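You operate a simulated robot arm through the tools that you are given. There is no shell and no other tool.

You are at the controls of a simulated robot arm. One attempt, no reset.

## Task
Wipe the flux off the locked blue stick, then release it into the green rack.
Fine: the blue pad goes back beside the grey rack; free the bolt, eject by the lever, hands clear of the slots; lay the lever back. What is to be rubbed or washed off counts as gone when no trace of it is left.

The check looks at the end state, three seconds after you hand in, the way a careful person would. Anything else that was tipped, shoved, dropped, spilled or broken makes it a failure.

## Robot
A 6-joint arm with a two-finger parallel gripper, fixed in place. Base frame: the origin is at the foot of the arm, x ahead of it, y to its left, z up. Readings come in m, degrees, newtons and seconds.
With the tool pointing down near the work surface it reaches from about 0.22 to 0.4 m from the base axis. Its first joint turns from -66.0 to 66.0 degrees. Payload 2.9 kg.
Tool frame: the origin (TCP) lies between the finger pads and is the grasp point; the fingertips stand 0.03 m ahead of it; z points along the fingers, y is the line along which they close. The gripper opens to 0.11 m. The fingers are 0.02 m wide and 0.01 m thick; the gripper's body (0.048 by 0.112 m) begins 0.055 m behind the TCP.
Orientation is that of the tool frame in the base frame, as a unit quaternion [x, y, z, w]. With the fingers straight down and closing along the base's y, the tool's x points along the base's -x, its y along +y and its z along -z.

## Interface
- The arm moves only by the tool jog_arm. Its argument "moves" is a list of rows, each an object of numbers (a shift or turn left out is 0, a gripper value left out holds the last): "x", "y", "z": the shift along the base's x, y, z in m; "rx", "ry", "rz": the turn, a rotation vector about the base's x, y, z in degrees; "hand": the gripper command, from -1 (shut) to 1 (fully open), values between in proportion. In form: [{"x": .., "y": .., "z": .., "rx": .., "ry": .., "rz": .., "hand": ..}, ...]. A call has 1 to 20 rows; each row shifts and turns the commanded pose from where the row before left it. Rows are played at 5 a second. More than 0.05 m and 8.6 degrees between two rows, or a gripper value outside its range, and nothing of the call is played. A pose out of reach is approached as far as the arm can. The call stops where the force on the tool passes 80 N (or 10 N more than at its start, if that is more) or the arm is blocked; 0.2 s more then pass. Each finger travels about 0.108 m/s and halts on what it meets, pressing with about 35 N; the grip force reading is that of the motor and also rises with nothing between the fingers. The clock runs only during rows and for 0.2 s after the last one: add rows that do not move to give the fingers time. The reply holds the time, the measured pose of the TCP, the force on the tool along the base axes, the opening and the grip force, in the units named above and with some noise, with the torque about the TCP (base axes, N m) and any sound that the robot's microphone picked up.
- Cameras (640 x 400 px; columns grow to the right, rows downward): "scene" is fixed at [0.0841, 0.4562, 1.3621]; the picture's right is [-0.58, -0.82, 0.00], its down [-0.63, 0.44, -0.64] and it looks along [0.52, -0.37, -0.77] (base axes); focal length 214 px, centre (320, 200). "wrist" rides on the gripper at [0.072, 0.017, -0.103] in the tool frame; the picture's right is [-0.23, 0.97, 0.00], its down [-0.76, -0.18, -0.62] and it looks along [-0.61, -0.14, 0.78] (tool axes); focal length 222 px, centre (320, 200). There is no depth. A picture from a camera that has moved, and an enlarged one, comes with that camera's place and axes in the base frame and with its lens.
- get_image(camera): a new picture of that camera. No time passes.
- enlarge(camera, box): a new picture of the part [left, top, right, bottom] of that camera's present view, enlarged. No time passes.
- finish_job(): hands the job in; it is judged then, once.

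Places have to be worked out from the pictures, the camera data and where the tool is seen. Open the gripper and draw the arm clear of the work before you hand the job in, unless the task says otherwise.

The tools are called after "Call:" as name(argument=value, ...) on one line, values as JSON. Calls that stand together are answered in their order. jog_arm: Moves the arm, as the interface text tells. Its arguments: {"type":"object","properties":{"moves":{"type":"array","items":{"type":"object","properties":{"x":{"type":"number"},"y":{"type":"number"},"z":{"type":"number"},"rx":{"type":"number"},"ry":{"type":"number"},"rz":{"type":"number"},"hand":{"type":"number"}}}}},"required":["moves"]} The other tools are called the same way: get_image (camera) takes a picture; enlarge (camera, box) takes an enlarged picture of a part of a camera's view; finish_job () hands the job in.

At the start:

```text
time: 0.0
tool_pos: [0.3641, 0.0166, 1.1328]
ee_rot: [-0.001, 1.0, 0.0, 0.0]
ft_force: [0.3, 0.7, 0.3]
torque: [0.02, 0.02, 0.05]
opening: 0.11
grasp_force: 0.0
```

scene: 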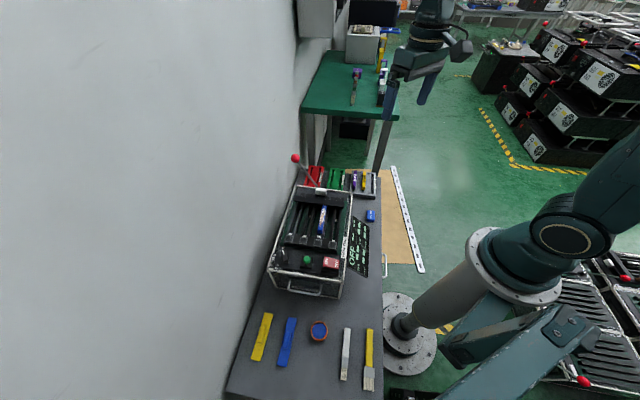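
wrist: 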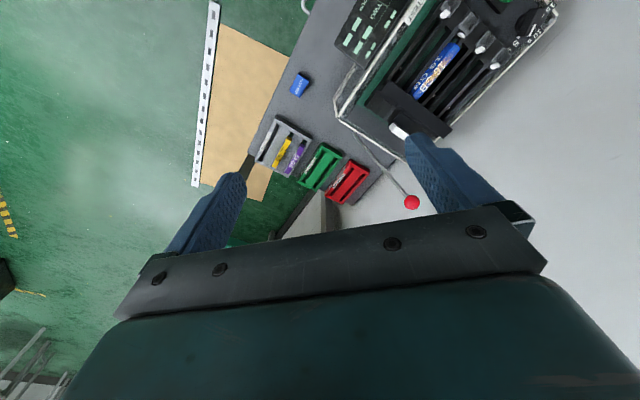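

I start by looking closely at the work area in both cameras before moving anything.

Call:
enlarge(camera="scene", box=[260, 140, 400, 300])

Call:
enlarge(camera="wrist", box=[230, 0, 560, 220])

Call:
enlarge(camera="scene", box=[220, 280, 400, 400])

```text
2.50 times, centred on (330, 220) of scene
camera zoom: at [0.0841, 0.4562, 1.3621], right [-0.58, -0.82, 0.0], down [-0.63, 0.44, -0.64], along [0.52, -0.37, -0.77], focal length 536 px, centre (295, 150)
```

zoom: 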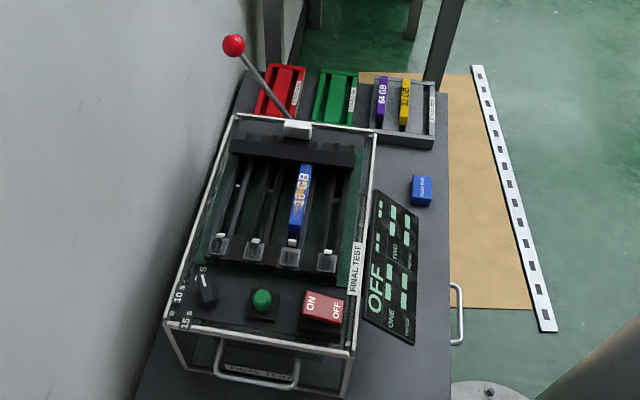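

```text
1.82 times, centred on (395, 110) of wrist
camera zoom: at [0.2916, 0.0321, 1.2361], right [0.23, 0.97, 0.0], down [0.76, -0.18, 0.62], along [0.61, -0.14, -0.78], focal length 404 px, centre (184, 364)
```

zoom: 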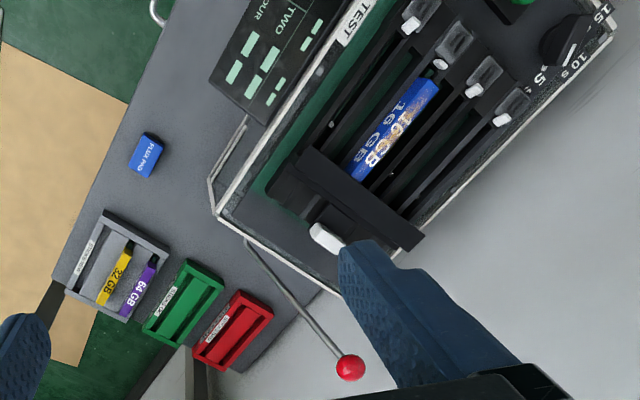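

```text
3.33 times, centred on (310, 340) of scene
camera zoom: at [0.0841, 0.4562, 1.3621], right [-0.58, -0.82, 0.0], down [-0.63, 0.44, -0.64], along [0.52, -0.37, -0.77], focal length 715 px, centre (353, -267)
```

zoom: 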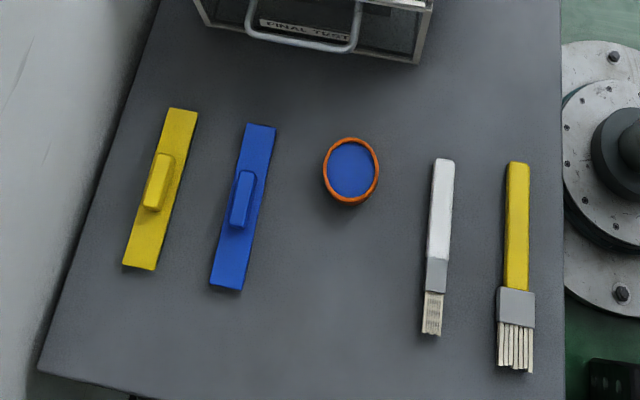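

From both views I triangulate: flux pad ≈(0.40,-0.05,0.59), stick ≈(0.41,0.22,0.78), green rack ≈(0.65,-0.05,0.61), lever ball ≈(0.66,0.16,0.84). I move the hand above and in front of the tester for a closer look.

Call:
jog_arm(moves=[{"x": -0.02, "y": 0.03, "z": -0.02}, {"x": -0.02, "y": 0.03, "z": -0.02}, {"x": -0.02, "y": 0.03, "z": -0.02}, {"x": -0.01, "y": 0.03, "z": -0.02}, {"x": -0.01, "y": 0.03, "z": -0.02}, {"y": 0.03, "z": -0.02}])

Call:
get_image(camera="wrist")

```text
time: 1.4
tool_pos: [0.283, 0.1977, 1.014]
ee_rot: [0.0, 1.0, -0.001, 0.0]
ft_force: [0.3, 0.0, -0.4]
torque: [-0.02, -0.01, 0.04]
opening: 0.11
grasp_force: 0.0
```

```text
taken
camera wrist: at [0.211, 0.2126, 1.1163], right [0.23, 0.97, 0.0], down [0.76, -0.18, 0.62], along [0.61, -0.14, -0.78], focal length 222 px, centre (320, 200)
```

wrist: 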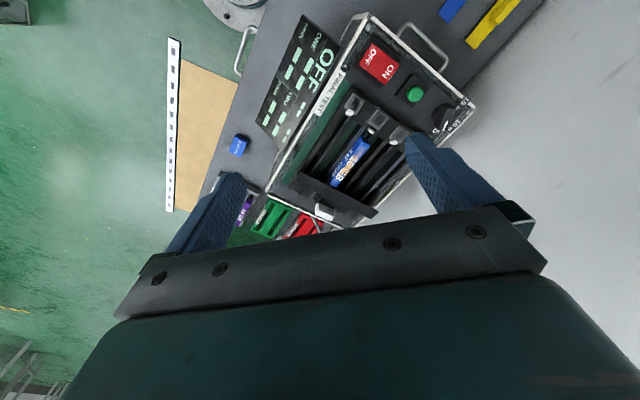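

The tester is in view; I enlarge it to read the bolts, stick, and flux.

Call:
enlarge(camera="wrist", box=[270, 80, 430, 180])

Call:
enlarge(camera="wrist", box=[200, 120, 360, 240])

Call:
enlarge(camera="wrist", box=[240, 0, 480, 130])

```text
4.00 times, centred on (350, 130) of wrist
camera zoom: at [0.211, 0.2126, 1.1163], right [0.23, 0.97, 0.0], down [0.76, -0.18, 0.62], along [0.61, -0.14, -0.78], focal length 888 px, centre (200, 480)
```

zoom: 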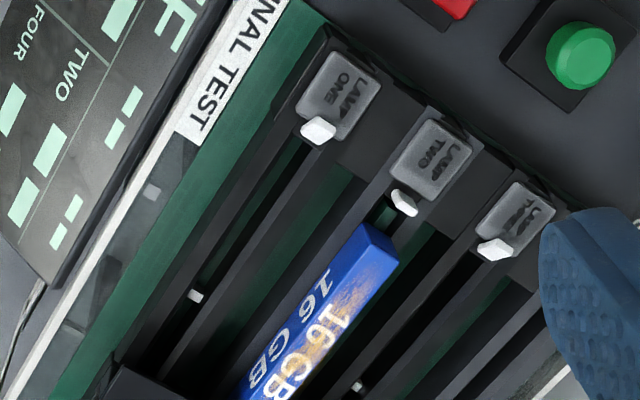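

```text
3.33 times, centred on (280, 180) of wrist
camera zoom: at [0.211, 0.2126, 1.1163], right [0.23, 0.97, 0.0], down [0.76, -0.18, 0.62], along [0.61, -0.14, -0.78], focal length 740 px, centre (453, 267)
```

zoom: 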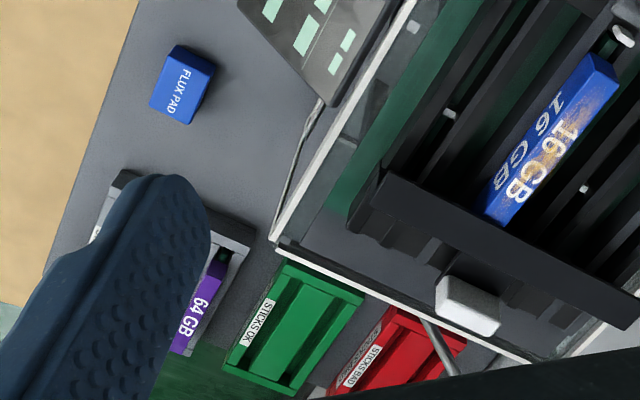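

```text
2.67 times, centred on (360, 65) of wrist
camera zoom: at [0.211, 0.2126, 1.1163], right [0.23, 0.97, 0.0], down [0.76, -0.18, 0.62], along [0.61, -0.14, -0.78], focal length 592 px, centre (213, 560)
```

zoom: 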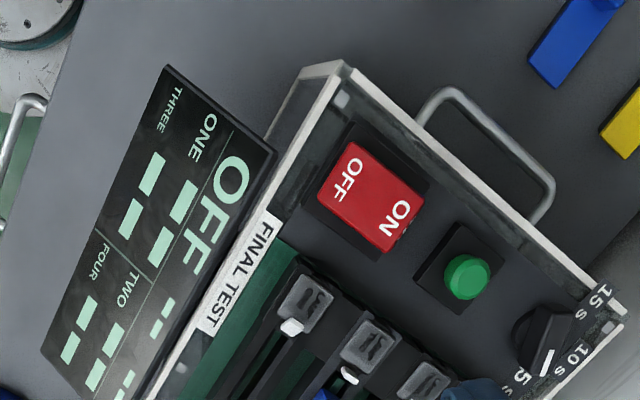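

The stick sits in slot two with brownish flux on it, and white bolt knobs are beside each lamp block. The tester axis runs about −40° from base x, so I turn the hand to match and come closer.

Call:
jog_arm(moves=[{"x": 0.013, "y": 0.0143, "z": -0.019, "rz": -6.75}, {"x": 0.013, "y": 0.0143, "z": -0.019, "rz": -6.75}, {"x": 0.013, "y": 0.0143, "z": -0.019, "rz": -6.75}, {"x": 0.013, "y": 0.0143, "z": -0.019, "rz": -6.75}, {"x": 0.013, "y": 0.0143, "z": -0.019, "rz": -6.75}, {"x": 0.013, "y": 0.0143, "z": -0.019, "rz": -6.75}])

Call:
get_image(camera="wrist")

Call:
get_image(camera="scene")

```text
time: 2.8
tool_pos: [0.3613, 0.2829, 0.8986]
ee_rot: [0.347, 0.938, 0.0, -0.001]
ft_force: [-1.5, 0.0, -0.6]
torque: [-0.01, 0.0, -0.08]
opening: 0.11
grasp_force: 0.1
```

```text
taken
camera wrist: at [0.3181, 0.3408, 1.0017], right [0.81, 0.59, 0.0], down [0.46, -0.63, 0.62], along [0.37, -0.5, -0.78], focal length 222 px, centre (320, 200)
```

wrist: 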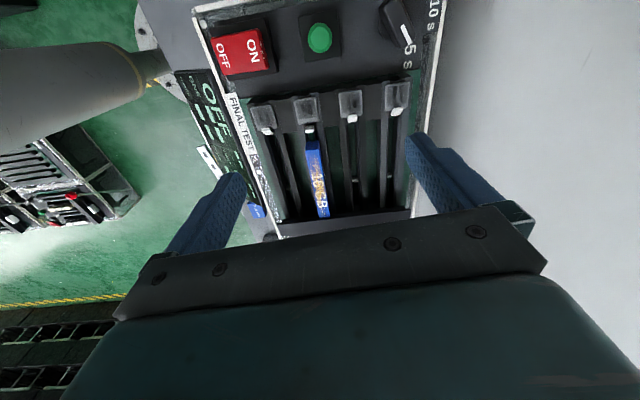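

```text
taken
```

scene: 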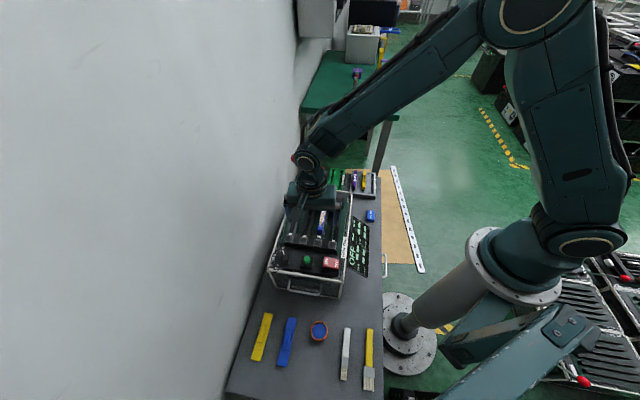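

The hand is now aligned with the slots. I enlarge the slot area to see bolts, rails and flux.

Call:
enlarge(camera="wrist", box=[240, 70, 420, 182])

Call:
enlarge(camera="wrist", box=[285, 80, 345, 120])

Call:
enlarge(camera="wrist", box=[230, 160, 430, 250])

Call:
enlarge(camera="scene", box=[280, 150, 390, 240])

```text
3.56 times, centred on (330, 126) of wrist
camera zoom: at [0.3181, 0.3408, 1.0017], right [0.81, 0.59, 0.0], down [0.46, -0.63, 0.62], along [0.37, -0.5, -0.78], focal length 790 px, centre (284, 463)
```

zoom: 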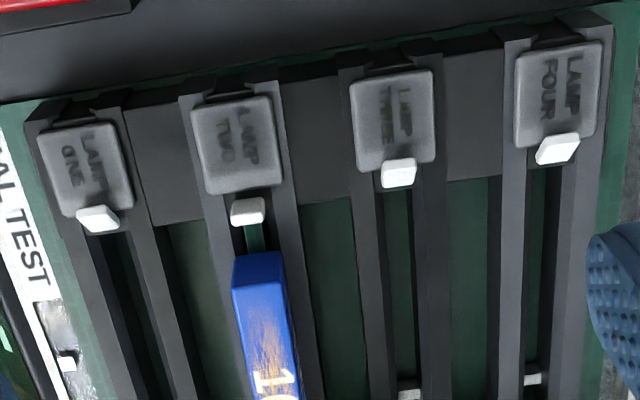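

```text
10.00 times, centred on (315, 100) of wrist
camera zoom: at [0.3181, 0.3408, 1.0017], right [0.81, 0.59, 0.0], down [0.46, -0.63, 0.62], along [0.37, -0.5, -0.78], focal length 2221 px, centre (370, 1200)
```

zoom: 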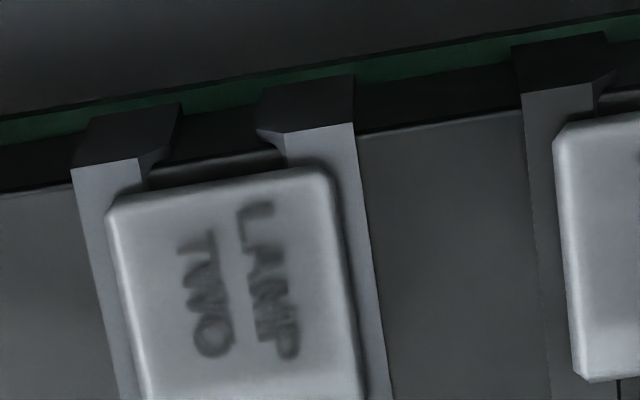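

```text
3.20 times, centred on (330, 205) of wrist
camera zoom: at [0.3181, 0.3408, 1.0017], right [0.81, 0.59, 0.0], down [0.46, -0.63, 0.62], along [0.37, -0.5, -0.78], focal length 711 px, centre (288, 184)
```

zoom: 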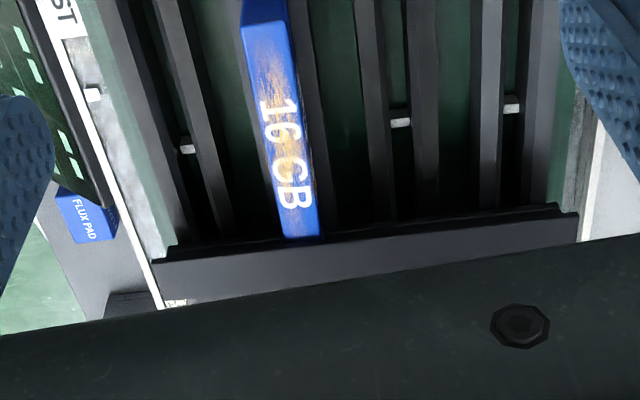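

```text
4.44 times, centred on (335, 195) of scene
camera zoom: at [0.0841, 0.4562, 1.3621], right [-0.58, -0.82, 0.0], down [-0.63, 0.44, -0.64], along [0.52, -0.37, -0.77], focal length 953 px, centre (253, 222)
```

zoom: 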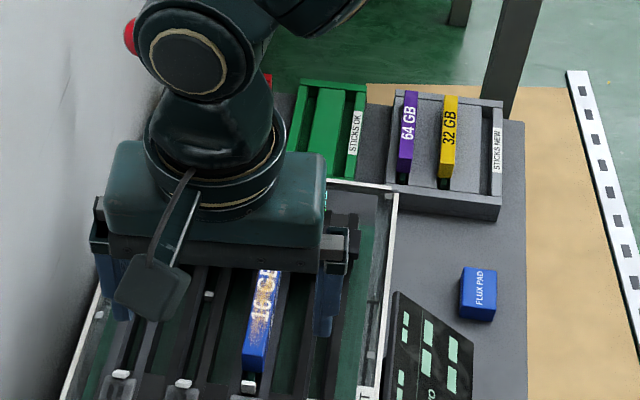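

The knob of slot two is slid forward against the stick (locked), the other three are drawn back under their lamps. Next I look at the lever from the robot's side, turning the hand and rising.

Call:
jog_arm(moves=[{"z": 0.03}, {"z": 0.03}, {"y": -0.028, "z": 0.005, "rz": 7.8}, {"y": -0.028, "z": 0.005, "rz": 7.8}, {"y": -0.028, "z": 0.005, "rz": 7.8}, {"y": -0.028, "z": 0.005, "rz": 7.8}, {"y": -0.028, "z": 0.005, "rz": 7.8}, {"y": -0.028, "z": 0.005, "rz": 7.8}, {"y": -0.028, "z": 0.005, "rz": 7.8}, {"y": -0.028, "z": 0.005, "rz": 7.8}, {"y": -0.028, "z": 0.005, "rz": 7.8}])

Call:
get_image(camera="wrist")

Call:
enlarge(camera="scene", box=[280, 140, 390, 230])

```text
time: 5.2
tool_pos: [0.3614, 0.0307, 1.003]
ee_rot: [-0.257, 0.966, 0.0, 0.001]
ft_force: [1.0, -0.4, -0.2]
torque: [0.01, 0.02, 0.0]
opening: 0.1099
grasp_force: 0.1
```

```text
taken
camera wrist: at [0.2908, 0.0071, 1.1068], right [-0.29, 0.96, 0.0], down [0.75, 0.22, 0.62], along [0.6, 0.18, -0.78], focal length 222 px, centre (320, 200)
```

wrist: 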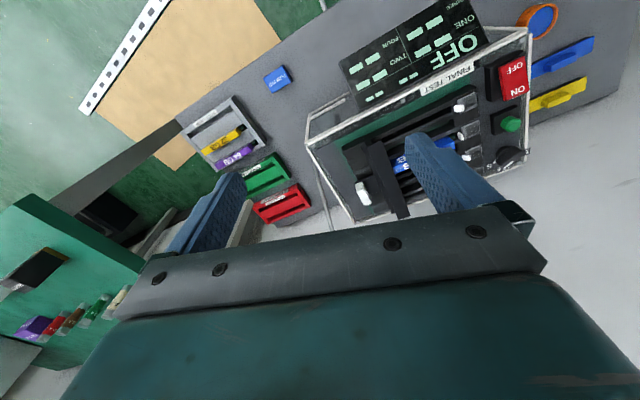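

```text
4.44 times, centred on (335, 185) of scene
camera zoom: at [0.0841, 0.4562, 1.3621], right [-0.58, -0.82, 0.0], down [-0.63, 0.44, -0.64], along [0.52, -0.37, -0.77], focal length 953 px, centre (253, 267)
```

zoom: 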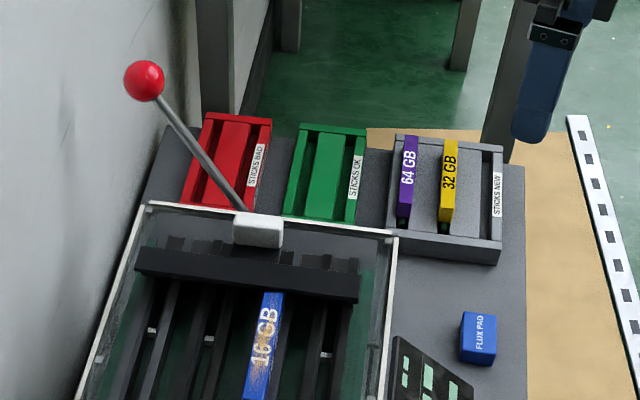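

Call:
enlarge(camera="wrist", box=[290, 70, 530, 230])

Call:
enlarge(camera="wrist", box=[170, 50, 330, 230])

```text
2.50 times, centred on (410, 150) of wrist
camera zoom: at [0.2908, 0.0071, 1.1068], right [-0.29, 0.96, 0.0], down [0.75, 0.22, 0.62], along [0.6, 0.18, -0.78], focal length 555 px, centre (95, 325)
```

zoom: 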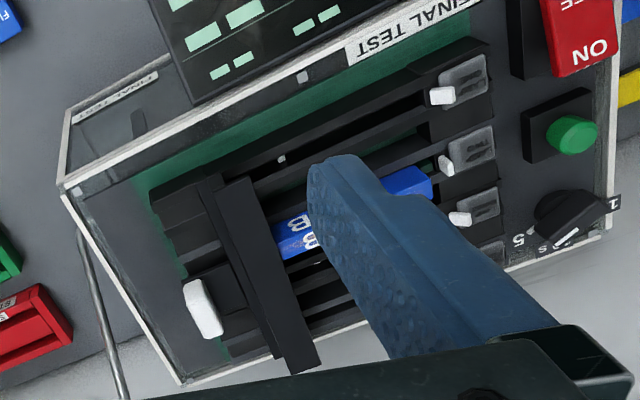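

```text
2.22 times, centred on (250, 140) of wrist
camera zoom: at [0.2908, 0.0071, 1.1068], right [-0.29, 0.96, 0.0], down [0.75, 0.22, 0.62], along [0.6, 0.18, -0.78], focal length 494 px, centre (476, 333)
```

zoom: 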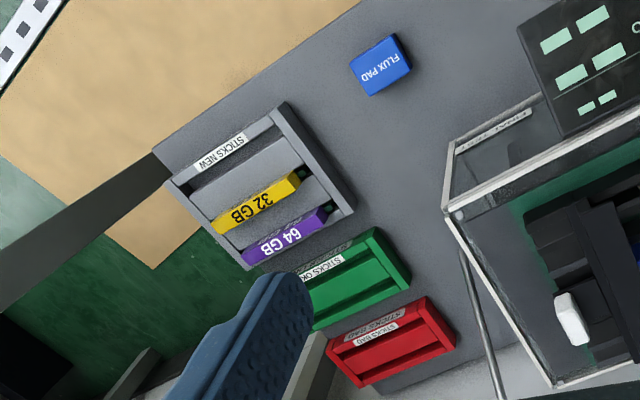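

The rod of the lever starts low outside the far wall and leans toward the back wall; the tester frame is at z≈0.735, stick top ≈0.767, its long axis at −45°. I now move out over the racks to check reach and view them.

Call:
jog_arm(moves=[{"x": 0.032, "y": -0.014, "z": -0.02, "rz": -6}, {"x": 0.032, "y": -0.014, "z": -0.02, "rz": -6}, {"x": 0.032, "y": -0.014, "z": -0.02, "rz": -6}, {"x": 0.032, "y": -0.014, "z": -0.02, "rz": -6}, {"x": 0.032, "y": -0.014, "z": -0.02, "rz": -6}])

Call:
get_image(camera="wrist")

Call:
get_image(camera="scene")

```text
time: 6.4
tool_pos: [0.5215, -0.0379, 0.9044]
ee_rot: [0.004, 1.0, 0.0, 0.0]
ft_force: [0.1, -0.7, 0.8]
torque: [-0.01, 0.01, 0.01]
opening: 0.1097
grasp_force: 0.1
```

```text
taken
camera wrist: at [0.4493, -0.0224, 1.0071], right [0.23, 0.97, 0.0], down [0.76, -0.18, 0.62], along [0.61, -0.15, -0.78], focal length 222 px, centre (320, 200)
```

wrist: 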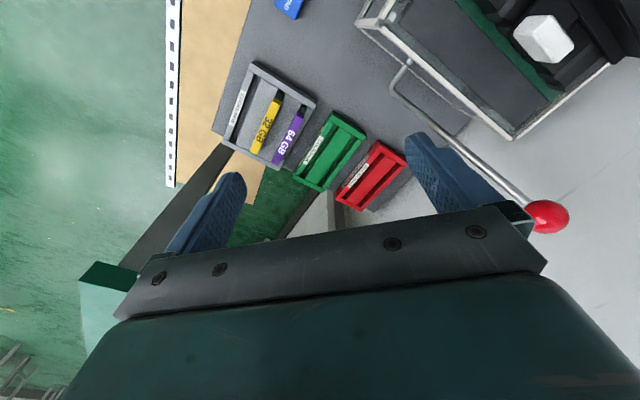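

```text
taken
```

scene: 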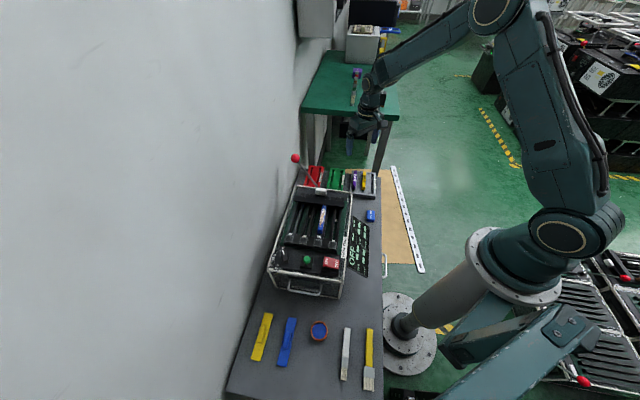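

The arm reaches out here with the tool down. I enlarge lever and racks.

Call:
enlarge(camera="wrist", box=[340, 0, 640, 240])

Call:
enlarge(camera="wrist", box=[200, 50, 420, 220])

```text
1.67 times, centred on (490, 120) of wrist
camera zoom: at [0.4493, -0.0224, 1.0071], right [0.23, 0.97, 0.0], down [0.76, -0.18, 0.62], along [0.61, -0.15, -0.78], focal length 370 px, centre (37, 333)
```

zoom: 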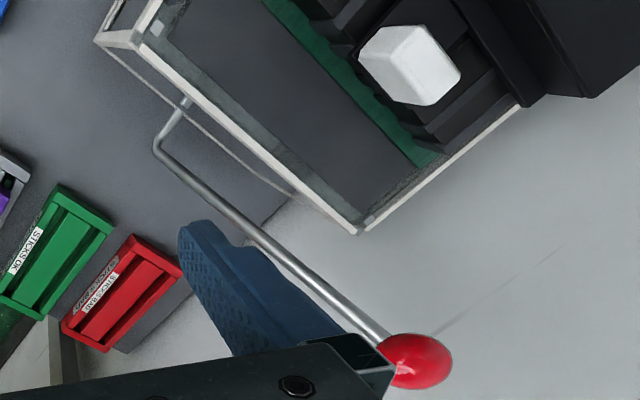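

```text
2.35 times, centred on (310, 135) of wrist
camera zoom: at [0.4493, -0.0224, 1.0071], right [0.23, 0.97, 0.0], down [0.76, -0.18, 0.62], along [0.61, -0.15, -0.78], focal length 523 px, centre (344, 353)
```

zoom: 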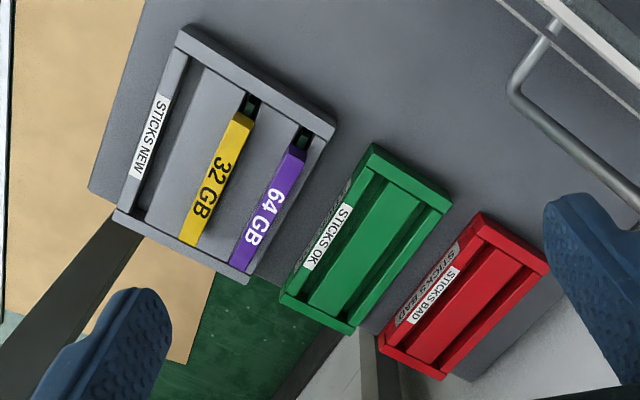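

The lever is a crank on an axle out of the far wall, its arm leaning ~31° toward the back wall; ball ≈(0.656,0.165,0.84), axle z≈0.615. Now I go look closely at the flux pad.

Call:
jog_arm(moves=[{"x": -0.034, "y": -0.003, "z": -0.024}, {"x": -0.034, "y": -0.003, "z": -0.024}, {"x": -0.034, "y": -0.003, "z": -0.024}, {"x": -0.034, "y": -0.003, "z": -0.024}, {"x": -0.034, "y": -0.003, "z": -0.024}, {"x": -0.031, "y": -0.003, "z": -0.024}])

Call:
get_image(camera="wrist")

Call:
enlarge(camera="scene", box=[340, 180, 400, 240])

```text
time: 7.8
tool_pos: [0.3212, -0.0595, 0.7604]
ee_rot: [0.002, 1.0, -0.001, 0.0]
ft_force: [-0.7, -0.1, 0.4]
torque: [-0.02, 0.0, -0.03]
opening: 0.1097
grasp_force: 0.1
```

```text
taken
camera wrist: at [0.2489, -0.0424, 0.8631], right [0.23, 0.97, 0.0], down [0.76, -0.18, 0.62], along [0.61, -0.14, -0.78], focal length 222 px, centre (320, 200)
```

wrist: 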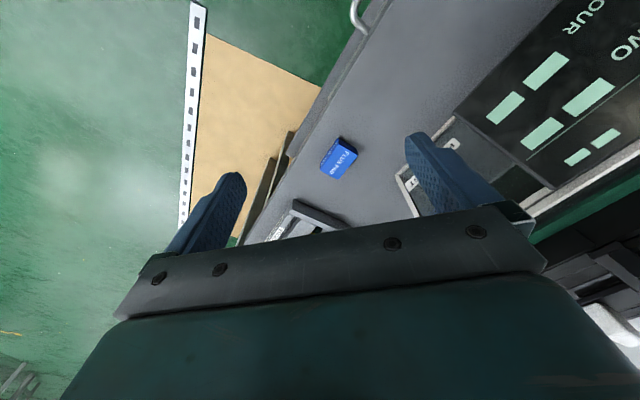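

```text
6.67 times, centred on (370, 210) of scene
camera zoom: at [0.0841, 0.4562, 1.3621], right [-0.58, -0.82, 0.0], down [-0.63, 0.44, -0.64], along [0.52, -0.37, -0.77], focal length 1430 px, centre (-13, 133)
```

zoom: 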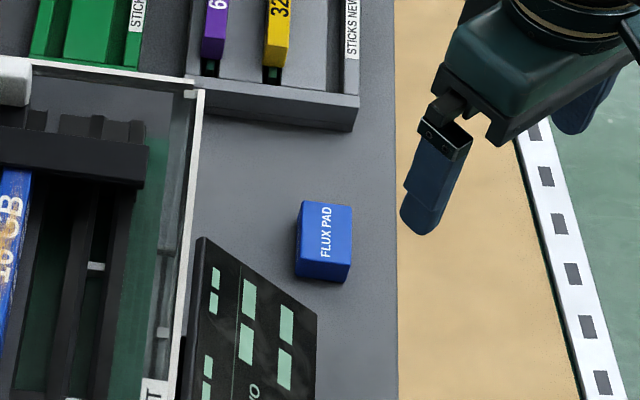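

Call:
enlarge(camera="wrist", box=[300, 125, 380, 185])

```text
6.67 times, centred on (340, 155) of wrist
camera zoom: at [0.2489, -0.0424, 0.8631], right [0.23, 0.97, 0.0], down [0.76, -0.18, 0.62], along [0.61, -0.14, -0.78], focal length 1481 px, centre (187, 500)
```

zoom: 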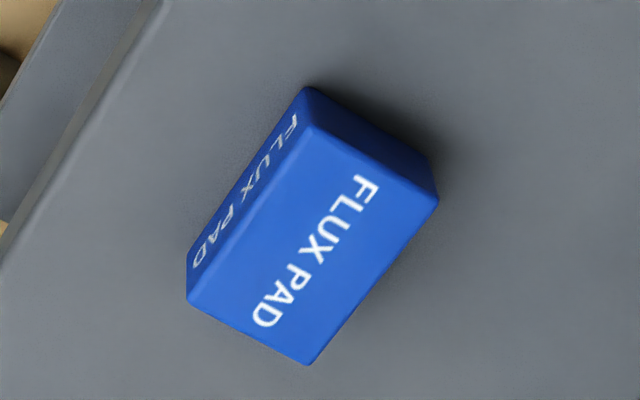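

The pad is a 47×30×20 mm block at (0.406,−0.051), top z≈0.587, table ≈0.567, its long side along the tester axis (−45°). I turn the hand −45°, narrow the fingers and come above it.

Call:
jog_arm(moves=[{"x": 0.014, "y": 0.0013, "z": -0.01, "rz": -7.5, "hand": 0.1}, {"x": 0.014, "y": 0.0013, "z": -0.01, "rz": -7.5}, {"x": 0.014, "y": 0.0013, "z": -0.01, "rz": -7.5}, {"x": 0.014, "y": 0.0013, "z": -0.01, "rz": -7.5}, {"x": 0.014, "y": 0.0013, "z": -0.01, "rz": -7.5}, {"x": 0.0144, "y": 0.0015, "z": -0.01, "rz": -7.5}, {}])

Call:
get_image(camera="wrist")

Call:
enlarge(camera="scene", box=[330, 180, 410, 240])

```text
time: 9.4
tool_pos: [0.4049, -0.0485, 0.7011]
ee_rot: [0.386, 0.922, 0.001, -0.001]
ft_force: [0.5, -0.4, -0.7]
torque: [0.01, 0.0, 0.0]
opening: 0.0605
grasp_force: 0.1
```

```text
taken
camera wrist: at [0.3665, 0.0132, 0.8032], right [0.85, 0.52, 0.0], down [0.41, -0.67, 0.62], along [0.33, -0.53, -0.78], focal length 222 px, centre (320, 200)
```

wrist: 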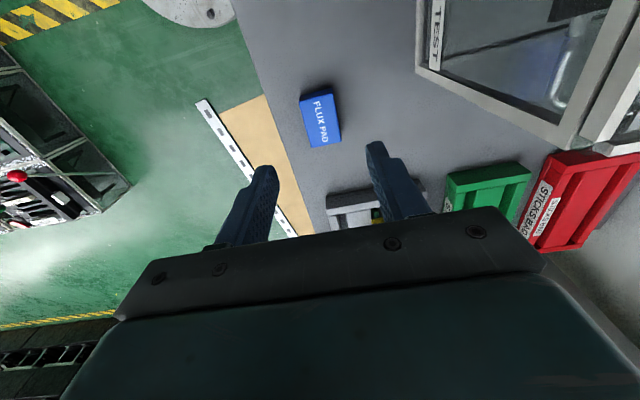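

```text
6.67 times, centred on (370, 210) of scene
camera zoom: at [0.0841, 0.4562, 1.3621], right [-0.58, -0.82, 0.0], down [-0.63, 0.44, -0.64], along [0.52, -0.37, -0.77], focal length 1430 px, centre (-13, 133)
```

zoom: 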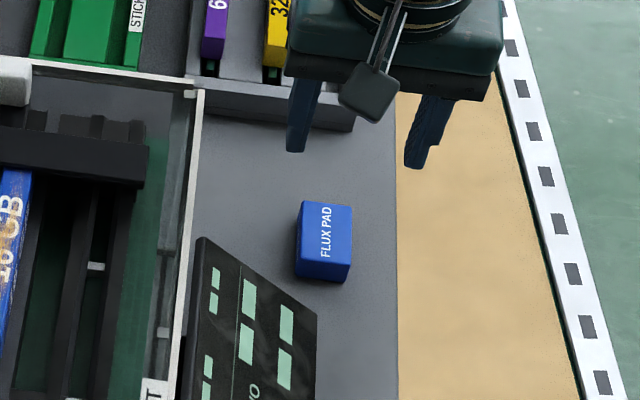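

The hand is right above the pad (pad centre ≈(0.406,−0.050)). I descend until the fingertips straddle its upper half.

Call:
jog_arm(moves=[{"x": 0.001, "y": -0.001, "z": -0.03}, {"z": -0.03}, {"z": -0.02}, {"z": -0.013}, {}])

Call:
enlarge(camera="wrist", box=[220, 60, 420, 220])

Call:
enlarge(camera="scene", box=[330, 180, 410, 240])

```text
time: 10.6
tool_pos: [0.4052, -0.0508, 0.6066]
ee_rot: [0.384, 0.923, 0.0, 0.0]
ft_force: [0.2, -0.3, 0.3]
torque: [0.04, -0.03, 0.0]
opening: 0.0605
grasp_force: 0.1
```

```text
2.50 times, centred on (320, 140) of wrist
camera zoom: at [0.3667, 0.0115, 0.71], right [0.85, 0.52, 0.0], down [0.41, -0.67, 0.62], along [0.33, -0.53, -0.78], focal length 555 px, centre (320, 350)
```

zoom: 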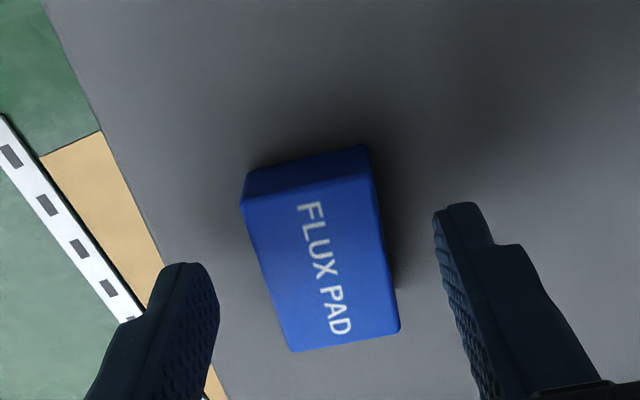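

```text
6.67 times, centred on (370, 210) of scene
camera zoom: at [0.0841, 0.4562, 1.3621], right [-0.58, -0.82, 0.0], down [-0.63, 0.44, -0.64], along [0.52, -0.37, -0.77], focal length 1430 px, centre (-13, 133)
```

zoom: 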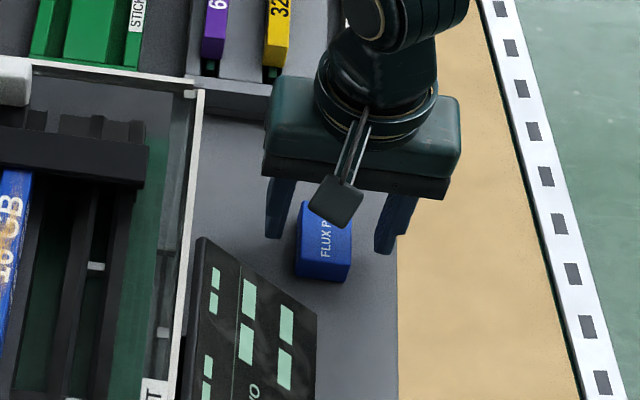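

The fingers straddle the pad, centred on it. I close.

Call:
jog_arm(moves=[{"hand": -1}, {}, {}, {}])

Call:
enlarge(camera="wrist", box=[220, 60, 420, 220])

```text
time: 11.6
tool_pos: [0.4047, -0.0508, 0.6068]
ee_rot: [0.385, 0.923, 0.0, 0.0]
ft_force: [0.0, 0.5, 0.2]
torque: [-0.01, 0.01, -0.01]
opening: 0.032
grasp_force: 34.8
```

```text
2.50 times, centred on (320, 140) of wrist
camera zoom: at [0.3666, 0.0116, 0.7102], right [0.85, 0.52, 0.0], down [0.41, -0.67, 0.62], along [0.33, -0.53, -0.78], focal length 555 px, centre (320, 350)
```

zoom: 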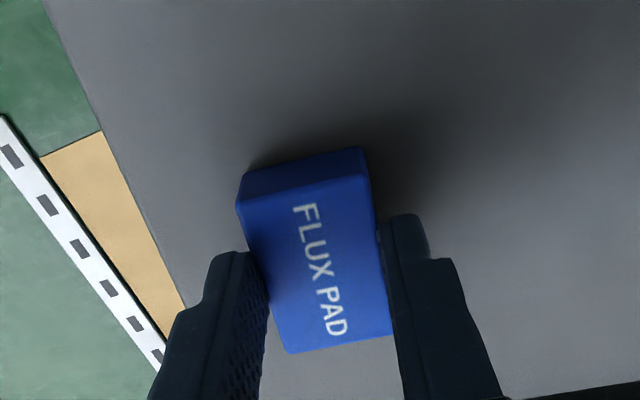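

The pad is held (32 mm wide). I lift it straight up and carry it over to above the stick, stopping well clear of it.

Call:
jog_arm(moves=[{"z": 0.03}, {"z": 0.04}, {"z": 0.045}, {"z": 0.045}, {"z": 0.045}, {"z": 0.045}, {"x": -0.002, "y": 0.036}, {"x": -0.002, "y": 0.036}, {"x": -0.002, "y": 0.036}, {"x": -0.002, "y": 0.036}, {"x": -0.002, "y": 0.036}, {"x": -0.002, "y": 0.036}, {"x": -0.002, "y": 0.036}, {"x": -0.001, "y": 0.025}, {}])

Call:
get_image(camera="wrist")

Call:
enlarge(camera="scene", box=[280, 160, 390, 240])

```text
time: 14.8
tool_pos: [0.3922, 0.2275, 0.8584]
ee_rot: [0.385, 0.923, 0.001, -0.001]
ft_force: [0.1, 0.4, -0.8]
torque: [-0.03, 0.0, 0.01]
opening: 0.032
grasp_force: 34.7
```

```text
taken
camera wrist: at [0.3533, 0.2889, 0.9605], right [0.85, 0.52, 0.0], down [0.41, -0.67, 0.62], along [0.33, -0.53, -0.78], focal length 222 px, centre (320, 200)
```

wrist: 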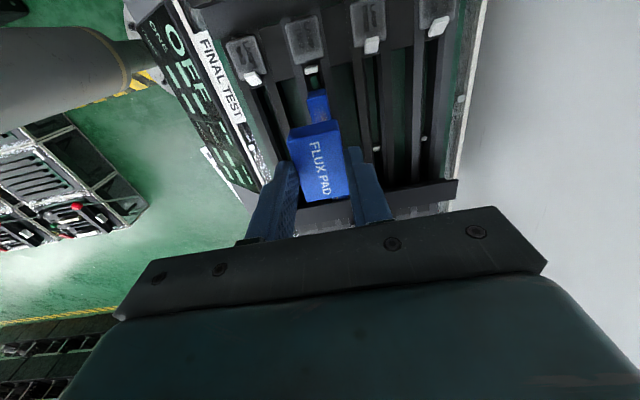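

```text
5.00 times, centred on (335, 200) of scene
camera zoom: at [0.0841, 0.4562, 1.3621], right [-0.58, -0.82, 0.0], down [-0.63, 0.44, -0.64], along [0.52, -0.37, -0.77], focal length 1072 px, centre (245, 200)
```

zoom: 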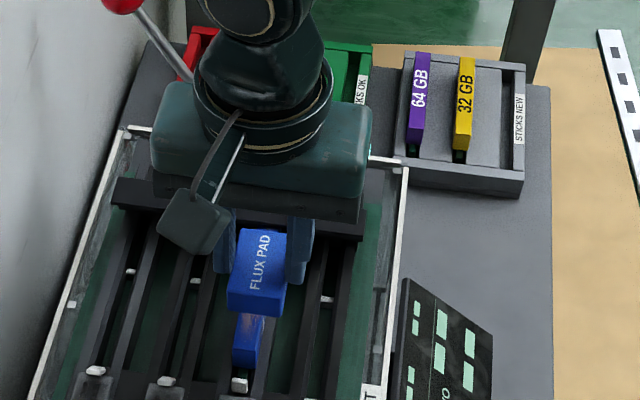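

The pad sits over the stick, about 3 mm off laterally, which I correct. I lower to just above expected contact.

Call:
jog_arm(moves=[{"x": 0.0024, "y": 0.0024, "z": -0.02}, {"z": -0.015}, {"z": -0.01}, {}])

Call:
enlarge(camera="wrist", box=[220, 40, 460, 220])

Call:
enlarge(camera="scene", box=[290, 180, 350, 240])

```text
time: 15.8
tool_pos: [0.3955, 0.2291, 0.8144]
ee_rot: [0.384, 0.923, 0.004, 0.002]
ft_force: [-3.3, -1.2, 42.9]
torque: [-0.07, 0.11, -0.02]
opening: 0.032
grasp_force: 34.4
```

```text
2.22 times, centred on (340, 130) of wrist
camera zoom: at [0.3565, 0.2909, 0.9179], right [0.85, 0.52, 0.01], down [0.41, -0.67, 0.62], along [0.33, -0.53, -0.78], focal length 494 px, centre (276, 356)
```

zoom: 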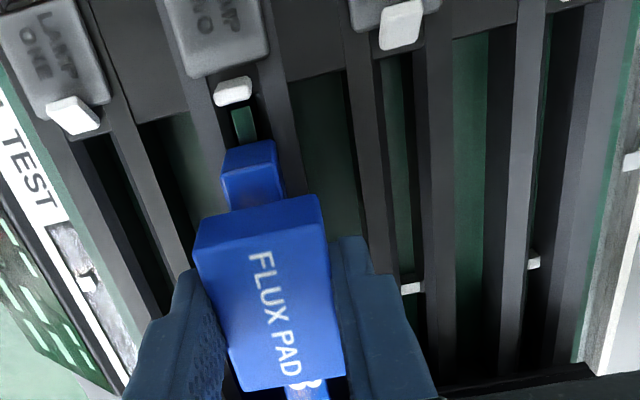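

```text
6.67 times, centred on (320, 210) of scene
camera zoom: at [0.0835, 0.4558, 1.3623], right [-0.58, -0.82, 0.0], down [-0.63, 0.44, -0.64], along [0.52, -0.37, -0.77], focal length 1430 px, centre (320, 133)
```

zoom: 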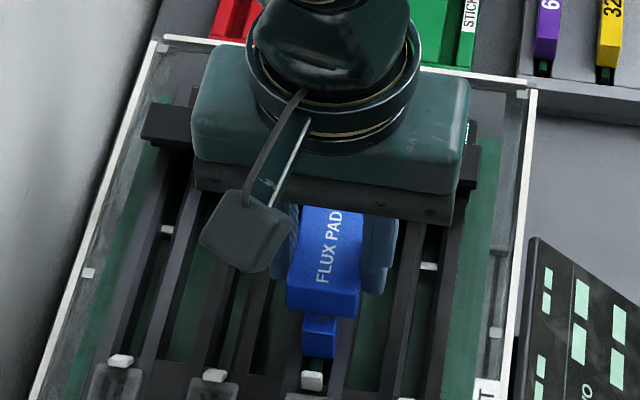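

Contact is made a bit firmer than wanted (43 N). I ease off 2 mm and read the force.

Call:
jog_arm(moves=[{"z": 0.002}, {}])

```text
time: 16.4
tool_pos: [0.3949, 0.2291, 0.8148]
ee_rot: [0.384, 0.923, 0.002, 0.002]
ft_force: [7.6, 4.4, 22.2]
torque: [0.11, -0.24, -0.02]
opening: 0.0323
grasp_force: 34.3
```

About 22 N now. I lighten 1 mm more and make a first rubbing pass: back to the stick's near end, then forward toward the comb and back.

Call:
jog_arm(moves=[{"z": 0.001}, {"x": -0.004, "y": 0.004}, {"x": -0.004, "y": 0.004}, {"x": 0.009, "y": -0.009}, {"x": 0.009, "y": -0.009}, {"x": 0.009, "y": -0.009}, {"x": 0.009, "y": -0.009}, {"x": 0.009, "y": -0.009}])

Call:
enlarge(camera="wrist", box=[220, 40, 460, 220])

Call:
enlarge(camera="scene", box=[290, 180, 350, 240])

```text
time: 18.2
tool_pos: [0.4306, 0.1912, 0.8154]
ee_rot: [0.385, 0.923, -0.001, 0.001]
ft_force: [-4.6, 5.7, 8.6]
torque: [0.19, 0.16, 0.0]
opening: 0.0321
grasp_force: 35.3
```

```text
2.22 times, centred on (340, 130) of wrist
camera zoom: at [0.3922, 0.2534, 0.9178], right [0.85, 0.52, 0.0], down [0.41, -0.67, 0.62], along [0.33, -0.53, -0.78], focal length 494 px, centre (276, 356)
```

zoom: 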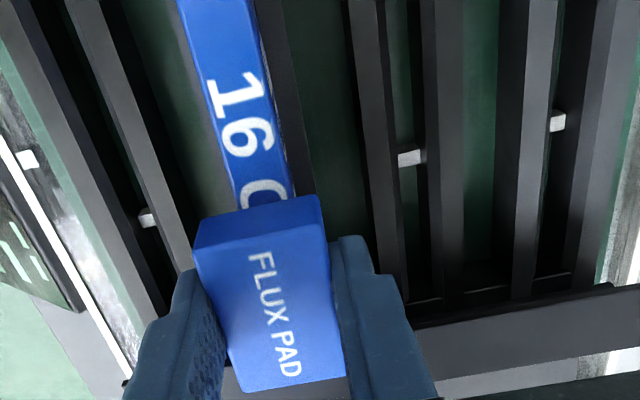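

```text
6.67 times, centred on (320, 210) of scene
camera zoom: at [0.0839, 0.4562, 1.3621], right [-0.58, -0.82, 0.0], down [-0.63, 0.44, -0.64], along [0.52, -0.37, -0.77], focal length 1430 px, centre (320, 133)
```

zoom: 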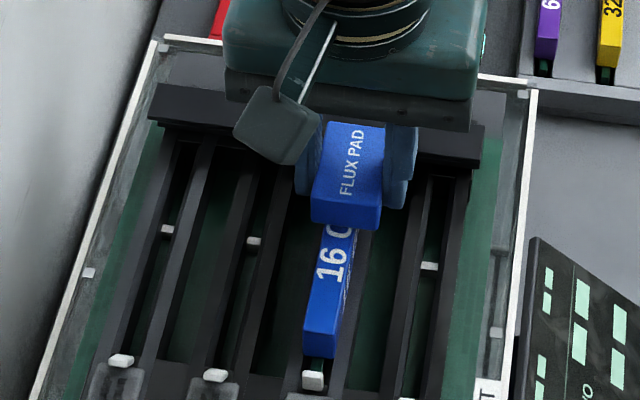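

The rubbed part comes clean ("16" now white on blue). I continue a little further to the comb, then several full strokes with small sideways offsets.

Call:
jog_arm(moves=[{"x": 0.004, "y": -0.004}, {"x": -0.004, "y": 0.004, "z": -0.0005}, {"x": -0.01, "y": 0.01}, {"x": -0.01, "y": 0.01}, {"x": -0.01, "y": 0.01}, {"x": -0.01, "y": 0.01}, {"x": -0.005, "y": 0.005}, {"x": 0.002, "y": 0.002}, {"x": 0.01, "y": -0.01}, {"x": 0.01, "y": -0.01}, {"x": 0.01, "y": -0.01}, {"x": 0.01, "y": -0.01}, {"x": 0.009, "y": -0.009}, {"x": -0.004, "y": -0.004}, {"x": -0.01, "y": 0.01}, {"x": -0.01, "y": 0.01}, {"x": -0.01, "y": 0.01}, {"x": -0.01, "y": 0.01}, {"x": -0.009, "y": 0.009}])

```text
time: 22.2
tool_pos: [0.3824, 0.2366, 0.8146]
ee_rot: [0.384, 0.923, -0.001, -0.001]
ft_force: [4.2, -3.8, 8.9]
torque: [-0.14, -0.22, -0.03]
opening: 0.0321
grasp_force: 35.1
```

Force stayed light. One more centred stroke forward and back, then I lift 5 cm, draw back and inspect the stick.

Call:
jog_arm(moves=[{"x": 0.002, "y": 0.002}, {"x": 0.01, "y": -0.01}, {"x": 0.01, "y": -0.01}, {"x": 0.01, "y": -0.01}, {"x": 0.01, "y": -0.01}, {"x": 0.009, "y": -0.009}, {"x": -0.01, "y": 0.01}, {"x": -0.01, "y": 0.01}, {"x": -0.01, "y": 0.01}, {"x": -0.01, "y": 0.01}, {"x": -0.009, "y": 0.009}, {"z": 0.03}, {"z": 0.03}, {"x": -0.03, "y": 0.03, "z": 0.02}])

Call:
get_image(camera="wrist")

Call:
enlarge(camera="scene", box=[290, 180, 350, 240])

```text
time: 25.2
tool_pos: [0.3554, 0.2663, 0.8944]
ee_rot: [0.386, 0.923, 0.0, 0.0]
ft_force: [-0.2, 0.2, -1.5]
torque: [0.03, 0.0, 0.0]
opening: 0.0322
grasp_force: 35.2
```

```text
taken
camera wrist: at [0.3175, 0.3279, 0.9973], right [0.85, 0.52, 0.0], down [0.41, -0.67, 0.62], along [0.33, -0.53, -0.78], focal length 222 px, centre (320, 200)
```

wrist: 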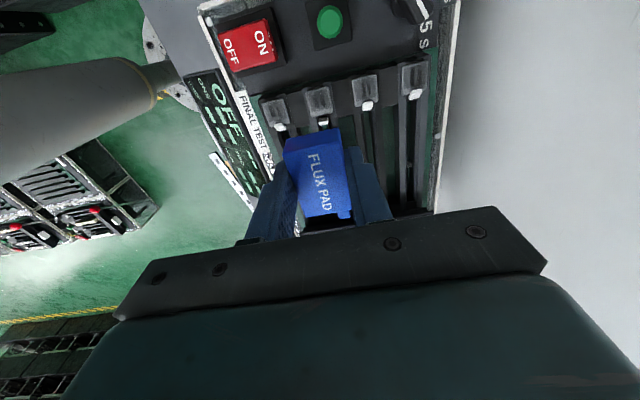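

```text
6.67 times, centred on (320, 210) of scene
camera zoom: at [0.0842, 0.4561, 1.3621], right [-0.58, -0.82, 0.0], down [-0.63, 0.44, -0.64], along [0.52, -0.37, -0.77], focal length 1430 px, centre (320, 133)
```

zoom: 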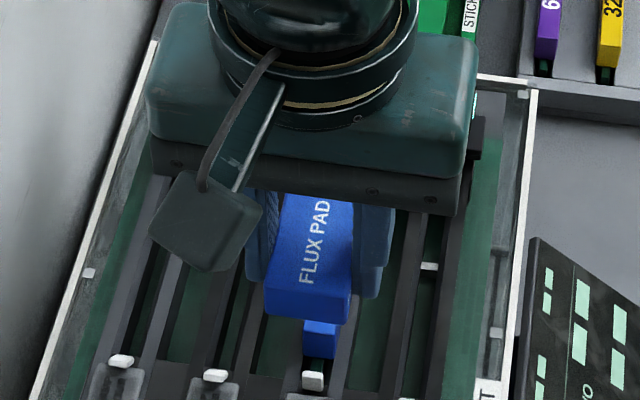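

The pad hides the stick; I move aside toward the robot to view it.

Call:
jog_arm(moves=[{"y": -0.04, "z": 0.01}, {"y": -0.04, "z": 0.01}, {"y": -0.04, "z": 0.01}, {"y": -0.04}, {"y": -0.04}, {}])

Call:
enlarge(camera="scene", box=[305, 190, 345, 230])

Call:
get_image(camera="wrist")

```text
time: 26.6
tool_pos: [0.355, 0.067, 0.9229]
ee_rot: [0.385, 0.923, 0.0, 0.0]
ft_force: [0.3, -0.5, -0.2]
torque: [-0.02, 0.01, 0.0]
opening: 0.0321
grasp_force: 34.2
```

```text
10.00 times, centred on (325, 210) of scene
camera zoom: at [0.0841, 0.4562, 1.3621], right [-0.58, -0.82, 0.0], down [-0.63, 0.44, -0.64], along [0.52, -0.37, -0.77], focal length 2145 px, centre (270, 100)
```

zoom: 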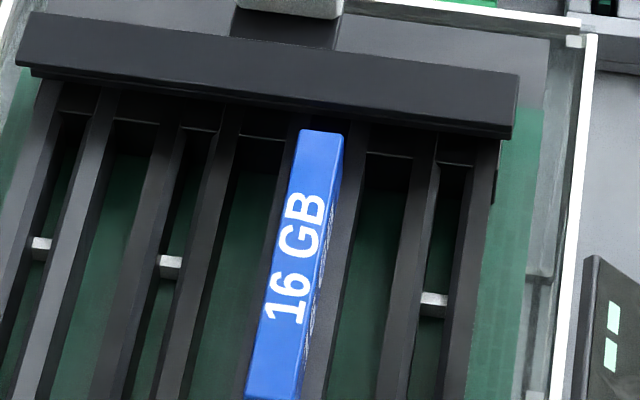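

```text
taken
camera wrist: at [0.3164, 0.1289, 1.0269], right [0.85, 0.52, 0.0], down [0.41, -0.67, 0.62], along [0.33, -0.53, -0.78], focal length 222 px, centre (320, 200)
```

wrist: 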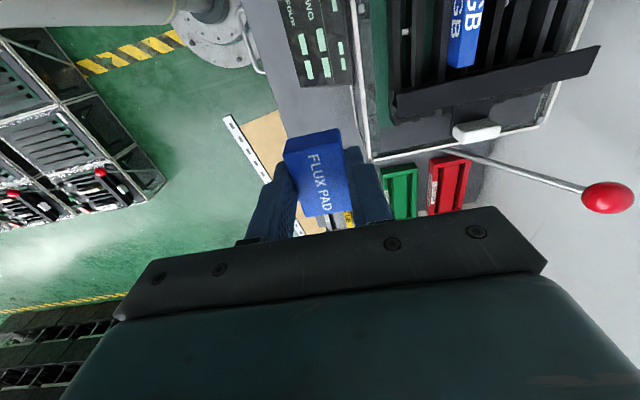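

The top reads clean white "16 GB". I shift the camera for a closer second look at the top and side of the stick.

Call:
jog_arm(moves=[{"x": -0.035, "y": 0.035}, {"x": -0.035, "y": 0.035}, {"x": -0.03, "y": 0.03}, {}])

Call:
get_image(camera="wrist")

Call:
enlarge(camera="wrist", box=[380, 60, 520, 200])

```text
time: 27.6
tool_pos: [0.2563, 0.1679, 0.9242]
ee_rot: [0.385, 0.923, 0.001, 0.0]
ft_force: [-1.2, 0.0, -1.0]
torque: [0.01, -0.01, 0.0]
opening: 0.032
grasp_force: 34.7
```

```text
taken
camera wrist: at [0.2169, 0.2289, 1.0271], right [0.85, 0.52, 0.0], down [0.41, -0.67, 0.62], along [0.33, -0.53, -0.78], focal length 222 px, centre (320, 200)
```

wrist: 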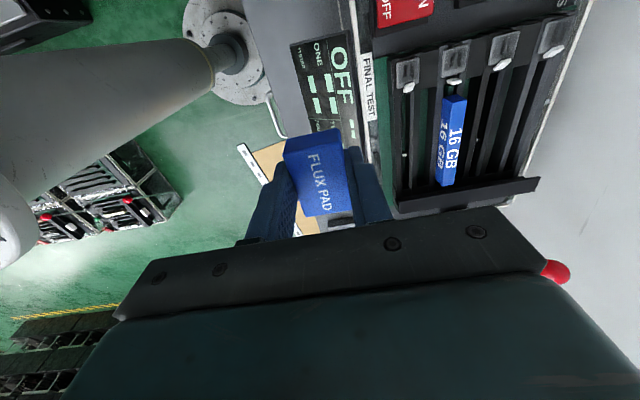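

```text
2.86 times, centred on (450, 130) of wrist
camera zoom: at [0.2169, 0.2289, 1.0271], right [0.85, 0.52, 0.0], down [0.41, -0.67, 0.62], along [0.33, -0.53, -0.78], focal length 635 px, centre (-51, 400)
```

zoom: 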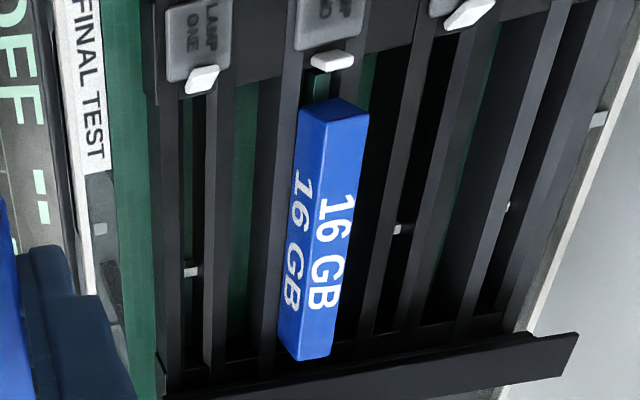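

The stick is free of flux on top and visible side. I carry the pad back to its original place beside the grey rack.

Call:
jog_arm(moves=[{"x": 0.0186, "y": -0.0274}, {"x": 0.0186, "y": -0.0274}, {"x": 0.0186, "y": -0.0274}, {"x": 0.0186, "y": -0.0274}, {"x": 0.0186, "y": -0.0274}, {"x": 0.0186, "y": -0.0274}, {"x": 0.0186, "y": -0.0274}, {"x": 0.0186, "y": -0.0274}, {"z": -0.04}, {"z": -0.04}, {"z": -0.04}, {"z": -0.04}, {"z": -0.04}, {"z": -0.04}, {"z": -0.04}, {"z": -0.025}, {}])

Call:
enlarge(camera="scene", box=[330, 180, 410, 240])

Call:
get_image(camera="wrist")

```text
time: 31.2
tool_pos: [0.4034, -0.0533, 0.6196]
ee_rot: [0.385, 0.923, 0.0, 0.0]
ft_force: [1.1, 0.8, 0.1]
torque: [0.01, -0.03, -0.02]
opening: 0.0319
grasp_force: 34.7
```

```text
6.67 times, centred on (370, 210) of scene
camera zoom: at [0.0841, 0.4562, 1.3621], right [-0.58, -0.82, 0.0], down [-0.63, 0.44, -0.64], along [0.52, -0.37, -0.77], focal length 1430 px, centre (-13, 133)
```

zoom: 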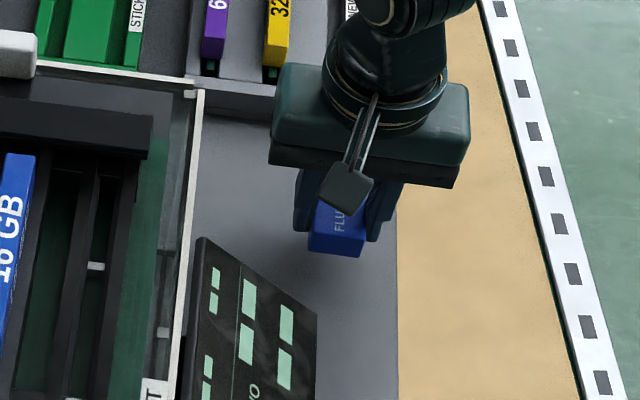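

```text
taken
camera wrist: at [0.3648, 0.01, 0.7222], right [0.85, 0.52, 0.0], down [0.41, -0.67, 0.62], along [0.33, -0.53, -0.78], focal length 222 px, centre (320, 200)
```

wrist: 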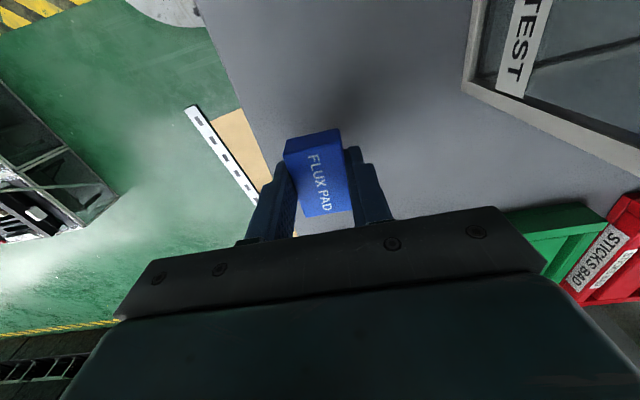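

I fine-adjust by 2 mm and set it down slowly, watching the force.

Call:
jog_arm(moves=[{"x": 0.0015, "y": 0.0025, "z": -0.005}, {"z": -0.004}, {"z": -0.002}, {}])

```text
time: 32.2
tool_pos: [0.4061, -0.0501, 0.609]
ee_rot: [0.385, 0.923, 0.0, 0.0]
ft_force: [-0.5, -0.4, 0.0]
torque: [0.0, 0.01, -0.04]
opening: 0.0323
grasp_force: 34.6
```

Call:
jog_arm(moves=[{"z": -0.0015}, {}])

```text
time: 32.8
tool_pos: [0.4046, -0.0496, 0.6074]
ee_rot: [0.385, 0.923, -0.001, -0.001]
ft_force: [0.1, -0.1, -0.1]
torque: [-0.02, 0.01, -0.02]
opening: 0.0323
grasp_force: 35.4
```

No contact felt yet at the original grasp height; the pad may have slid up a hair. I go down another millimetre or so.

Call:
jog_arm(moves=[{"z": -0.001}, {}])

```text
time: 33.4
tool_pos: [0.406, -0.0487, 0.606]
ee_rot: [0.385, 0.923, 0.0, 0.0]
ft_force: [-0.2, 1.1, -0.1]
torque: [-0.02, -0.01, -0.02]
opening: 0.032
grasp_force: 34.9
```

Call:
jog_arm(moves=[{"z": -0.001}, {}])

Call:
enlarge(camera="wrist", box=[220, 60, 420, 220])

```text
time: 34.0
tool_pos: [0.4063, -0.0495, 0.6038]
ee_rot: [0.384, 0.923, 0.0, 0.0]
ft_force: [0.3, -0.1, -0.4]
torque: [0.02, -0.03, 0.02]
opening: 0.0319
grasp_force: 34.7
```

```text
2.50 times, centred on (320, 140) of wrist
camera zoom: at [0.3671, 0.0121, 0.7082], right [0.85, 0.52, 0.0], down [0.41, -0.67, 0.62], along [0.33, -0.53, -0.78], focal length 555 px, centre (320, 350)
```

zoom: 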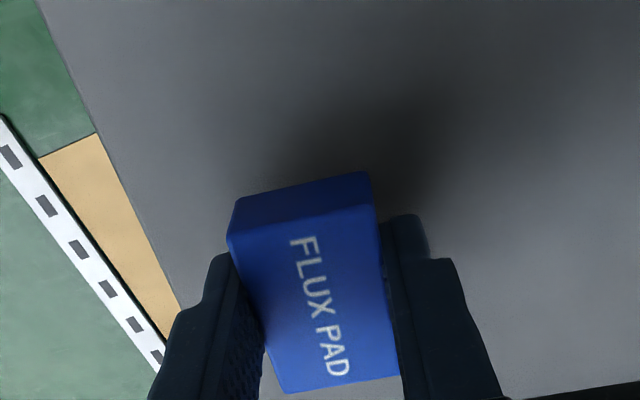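

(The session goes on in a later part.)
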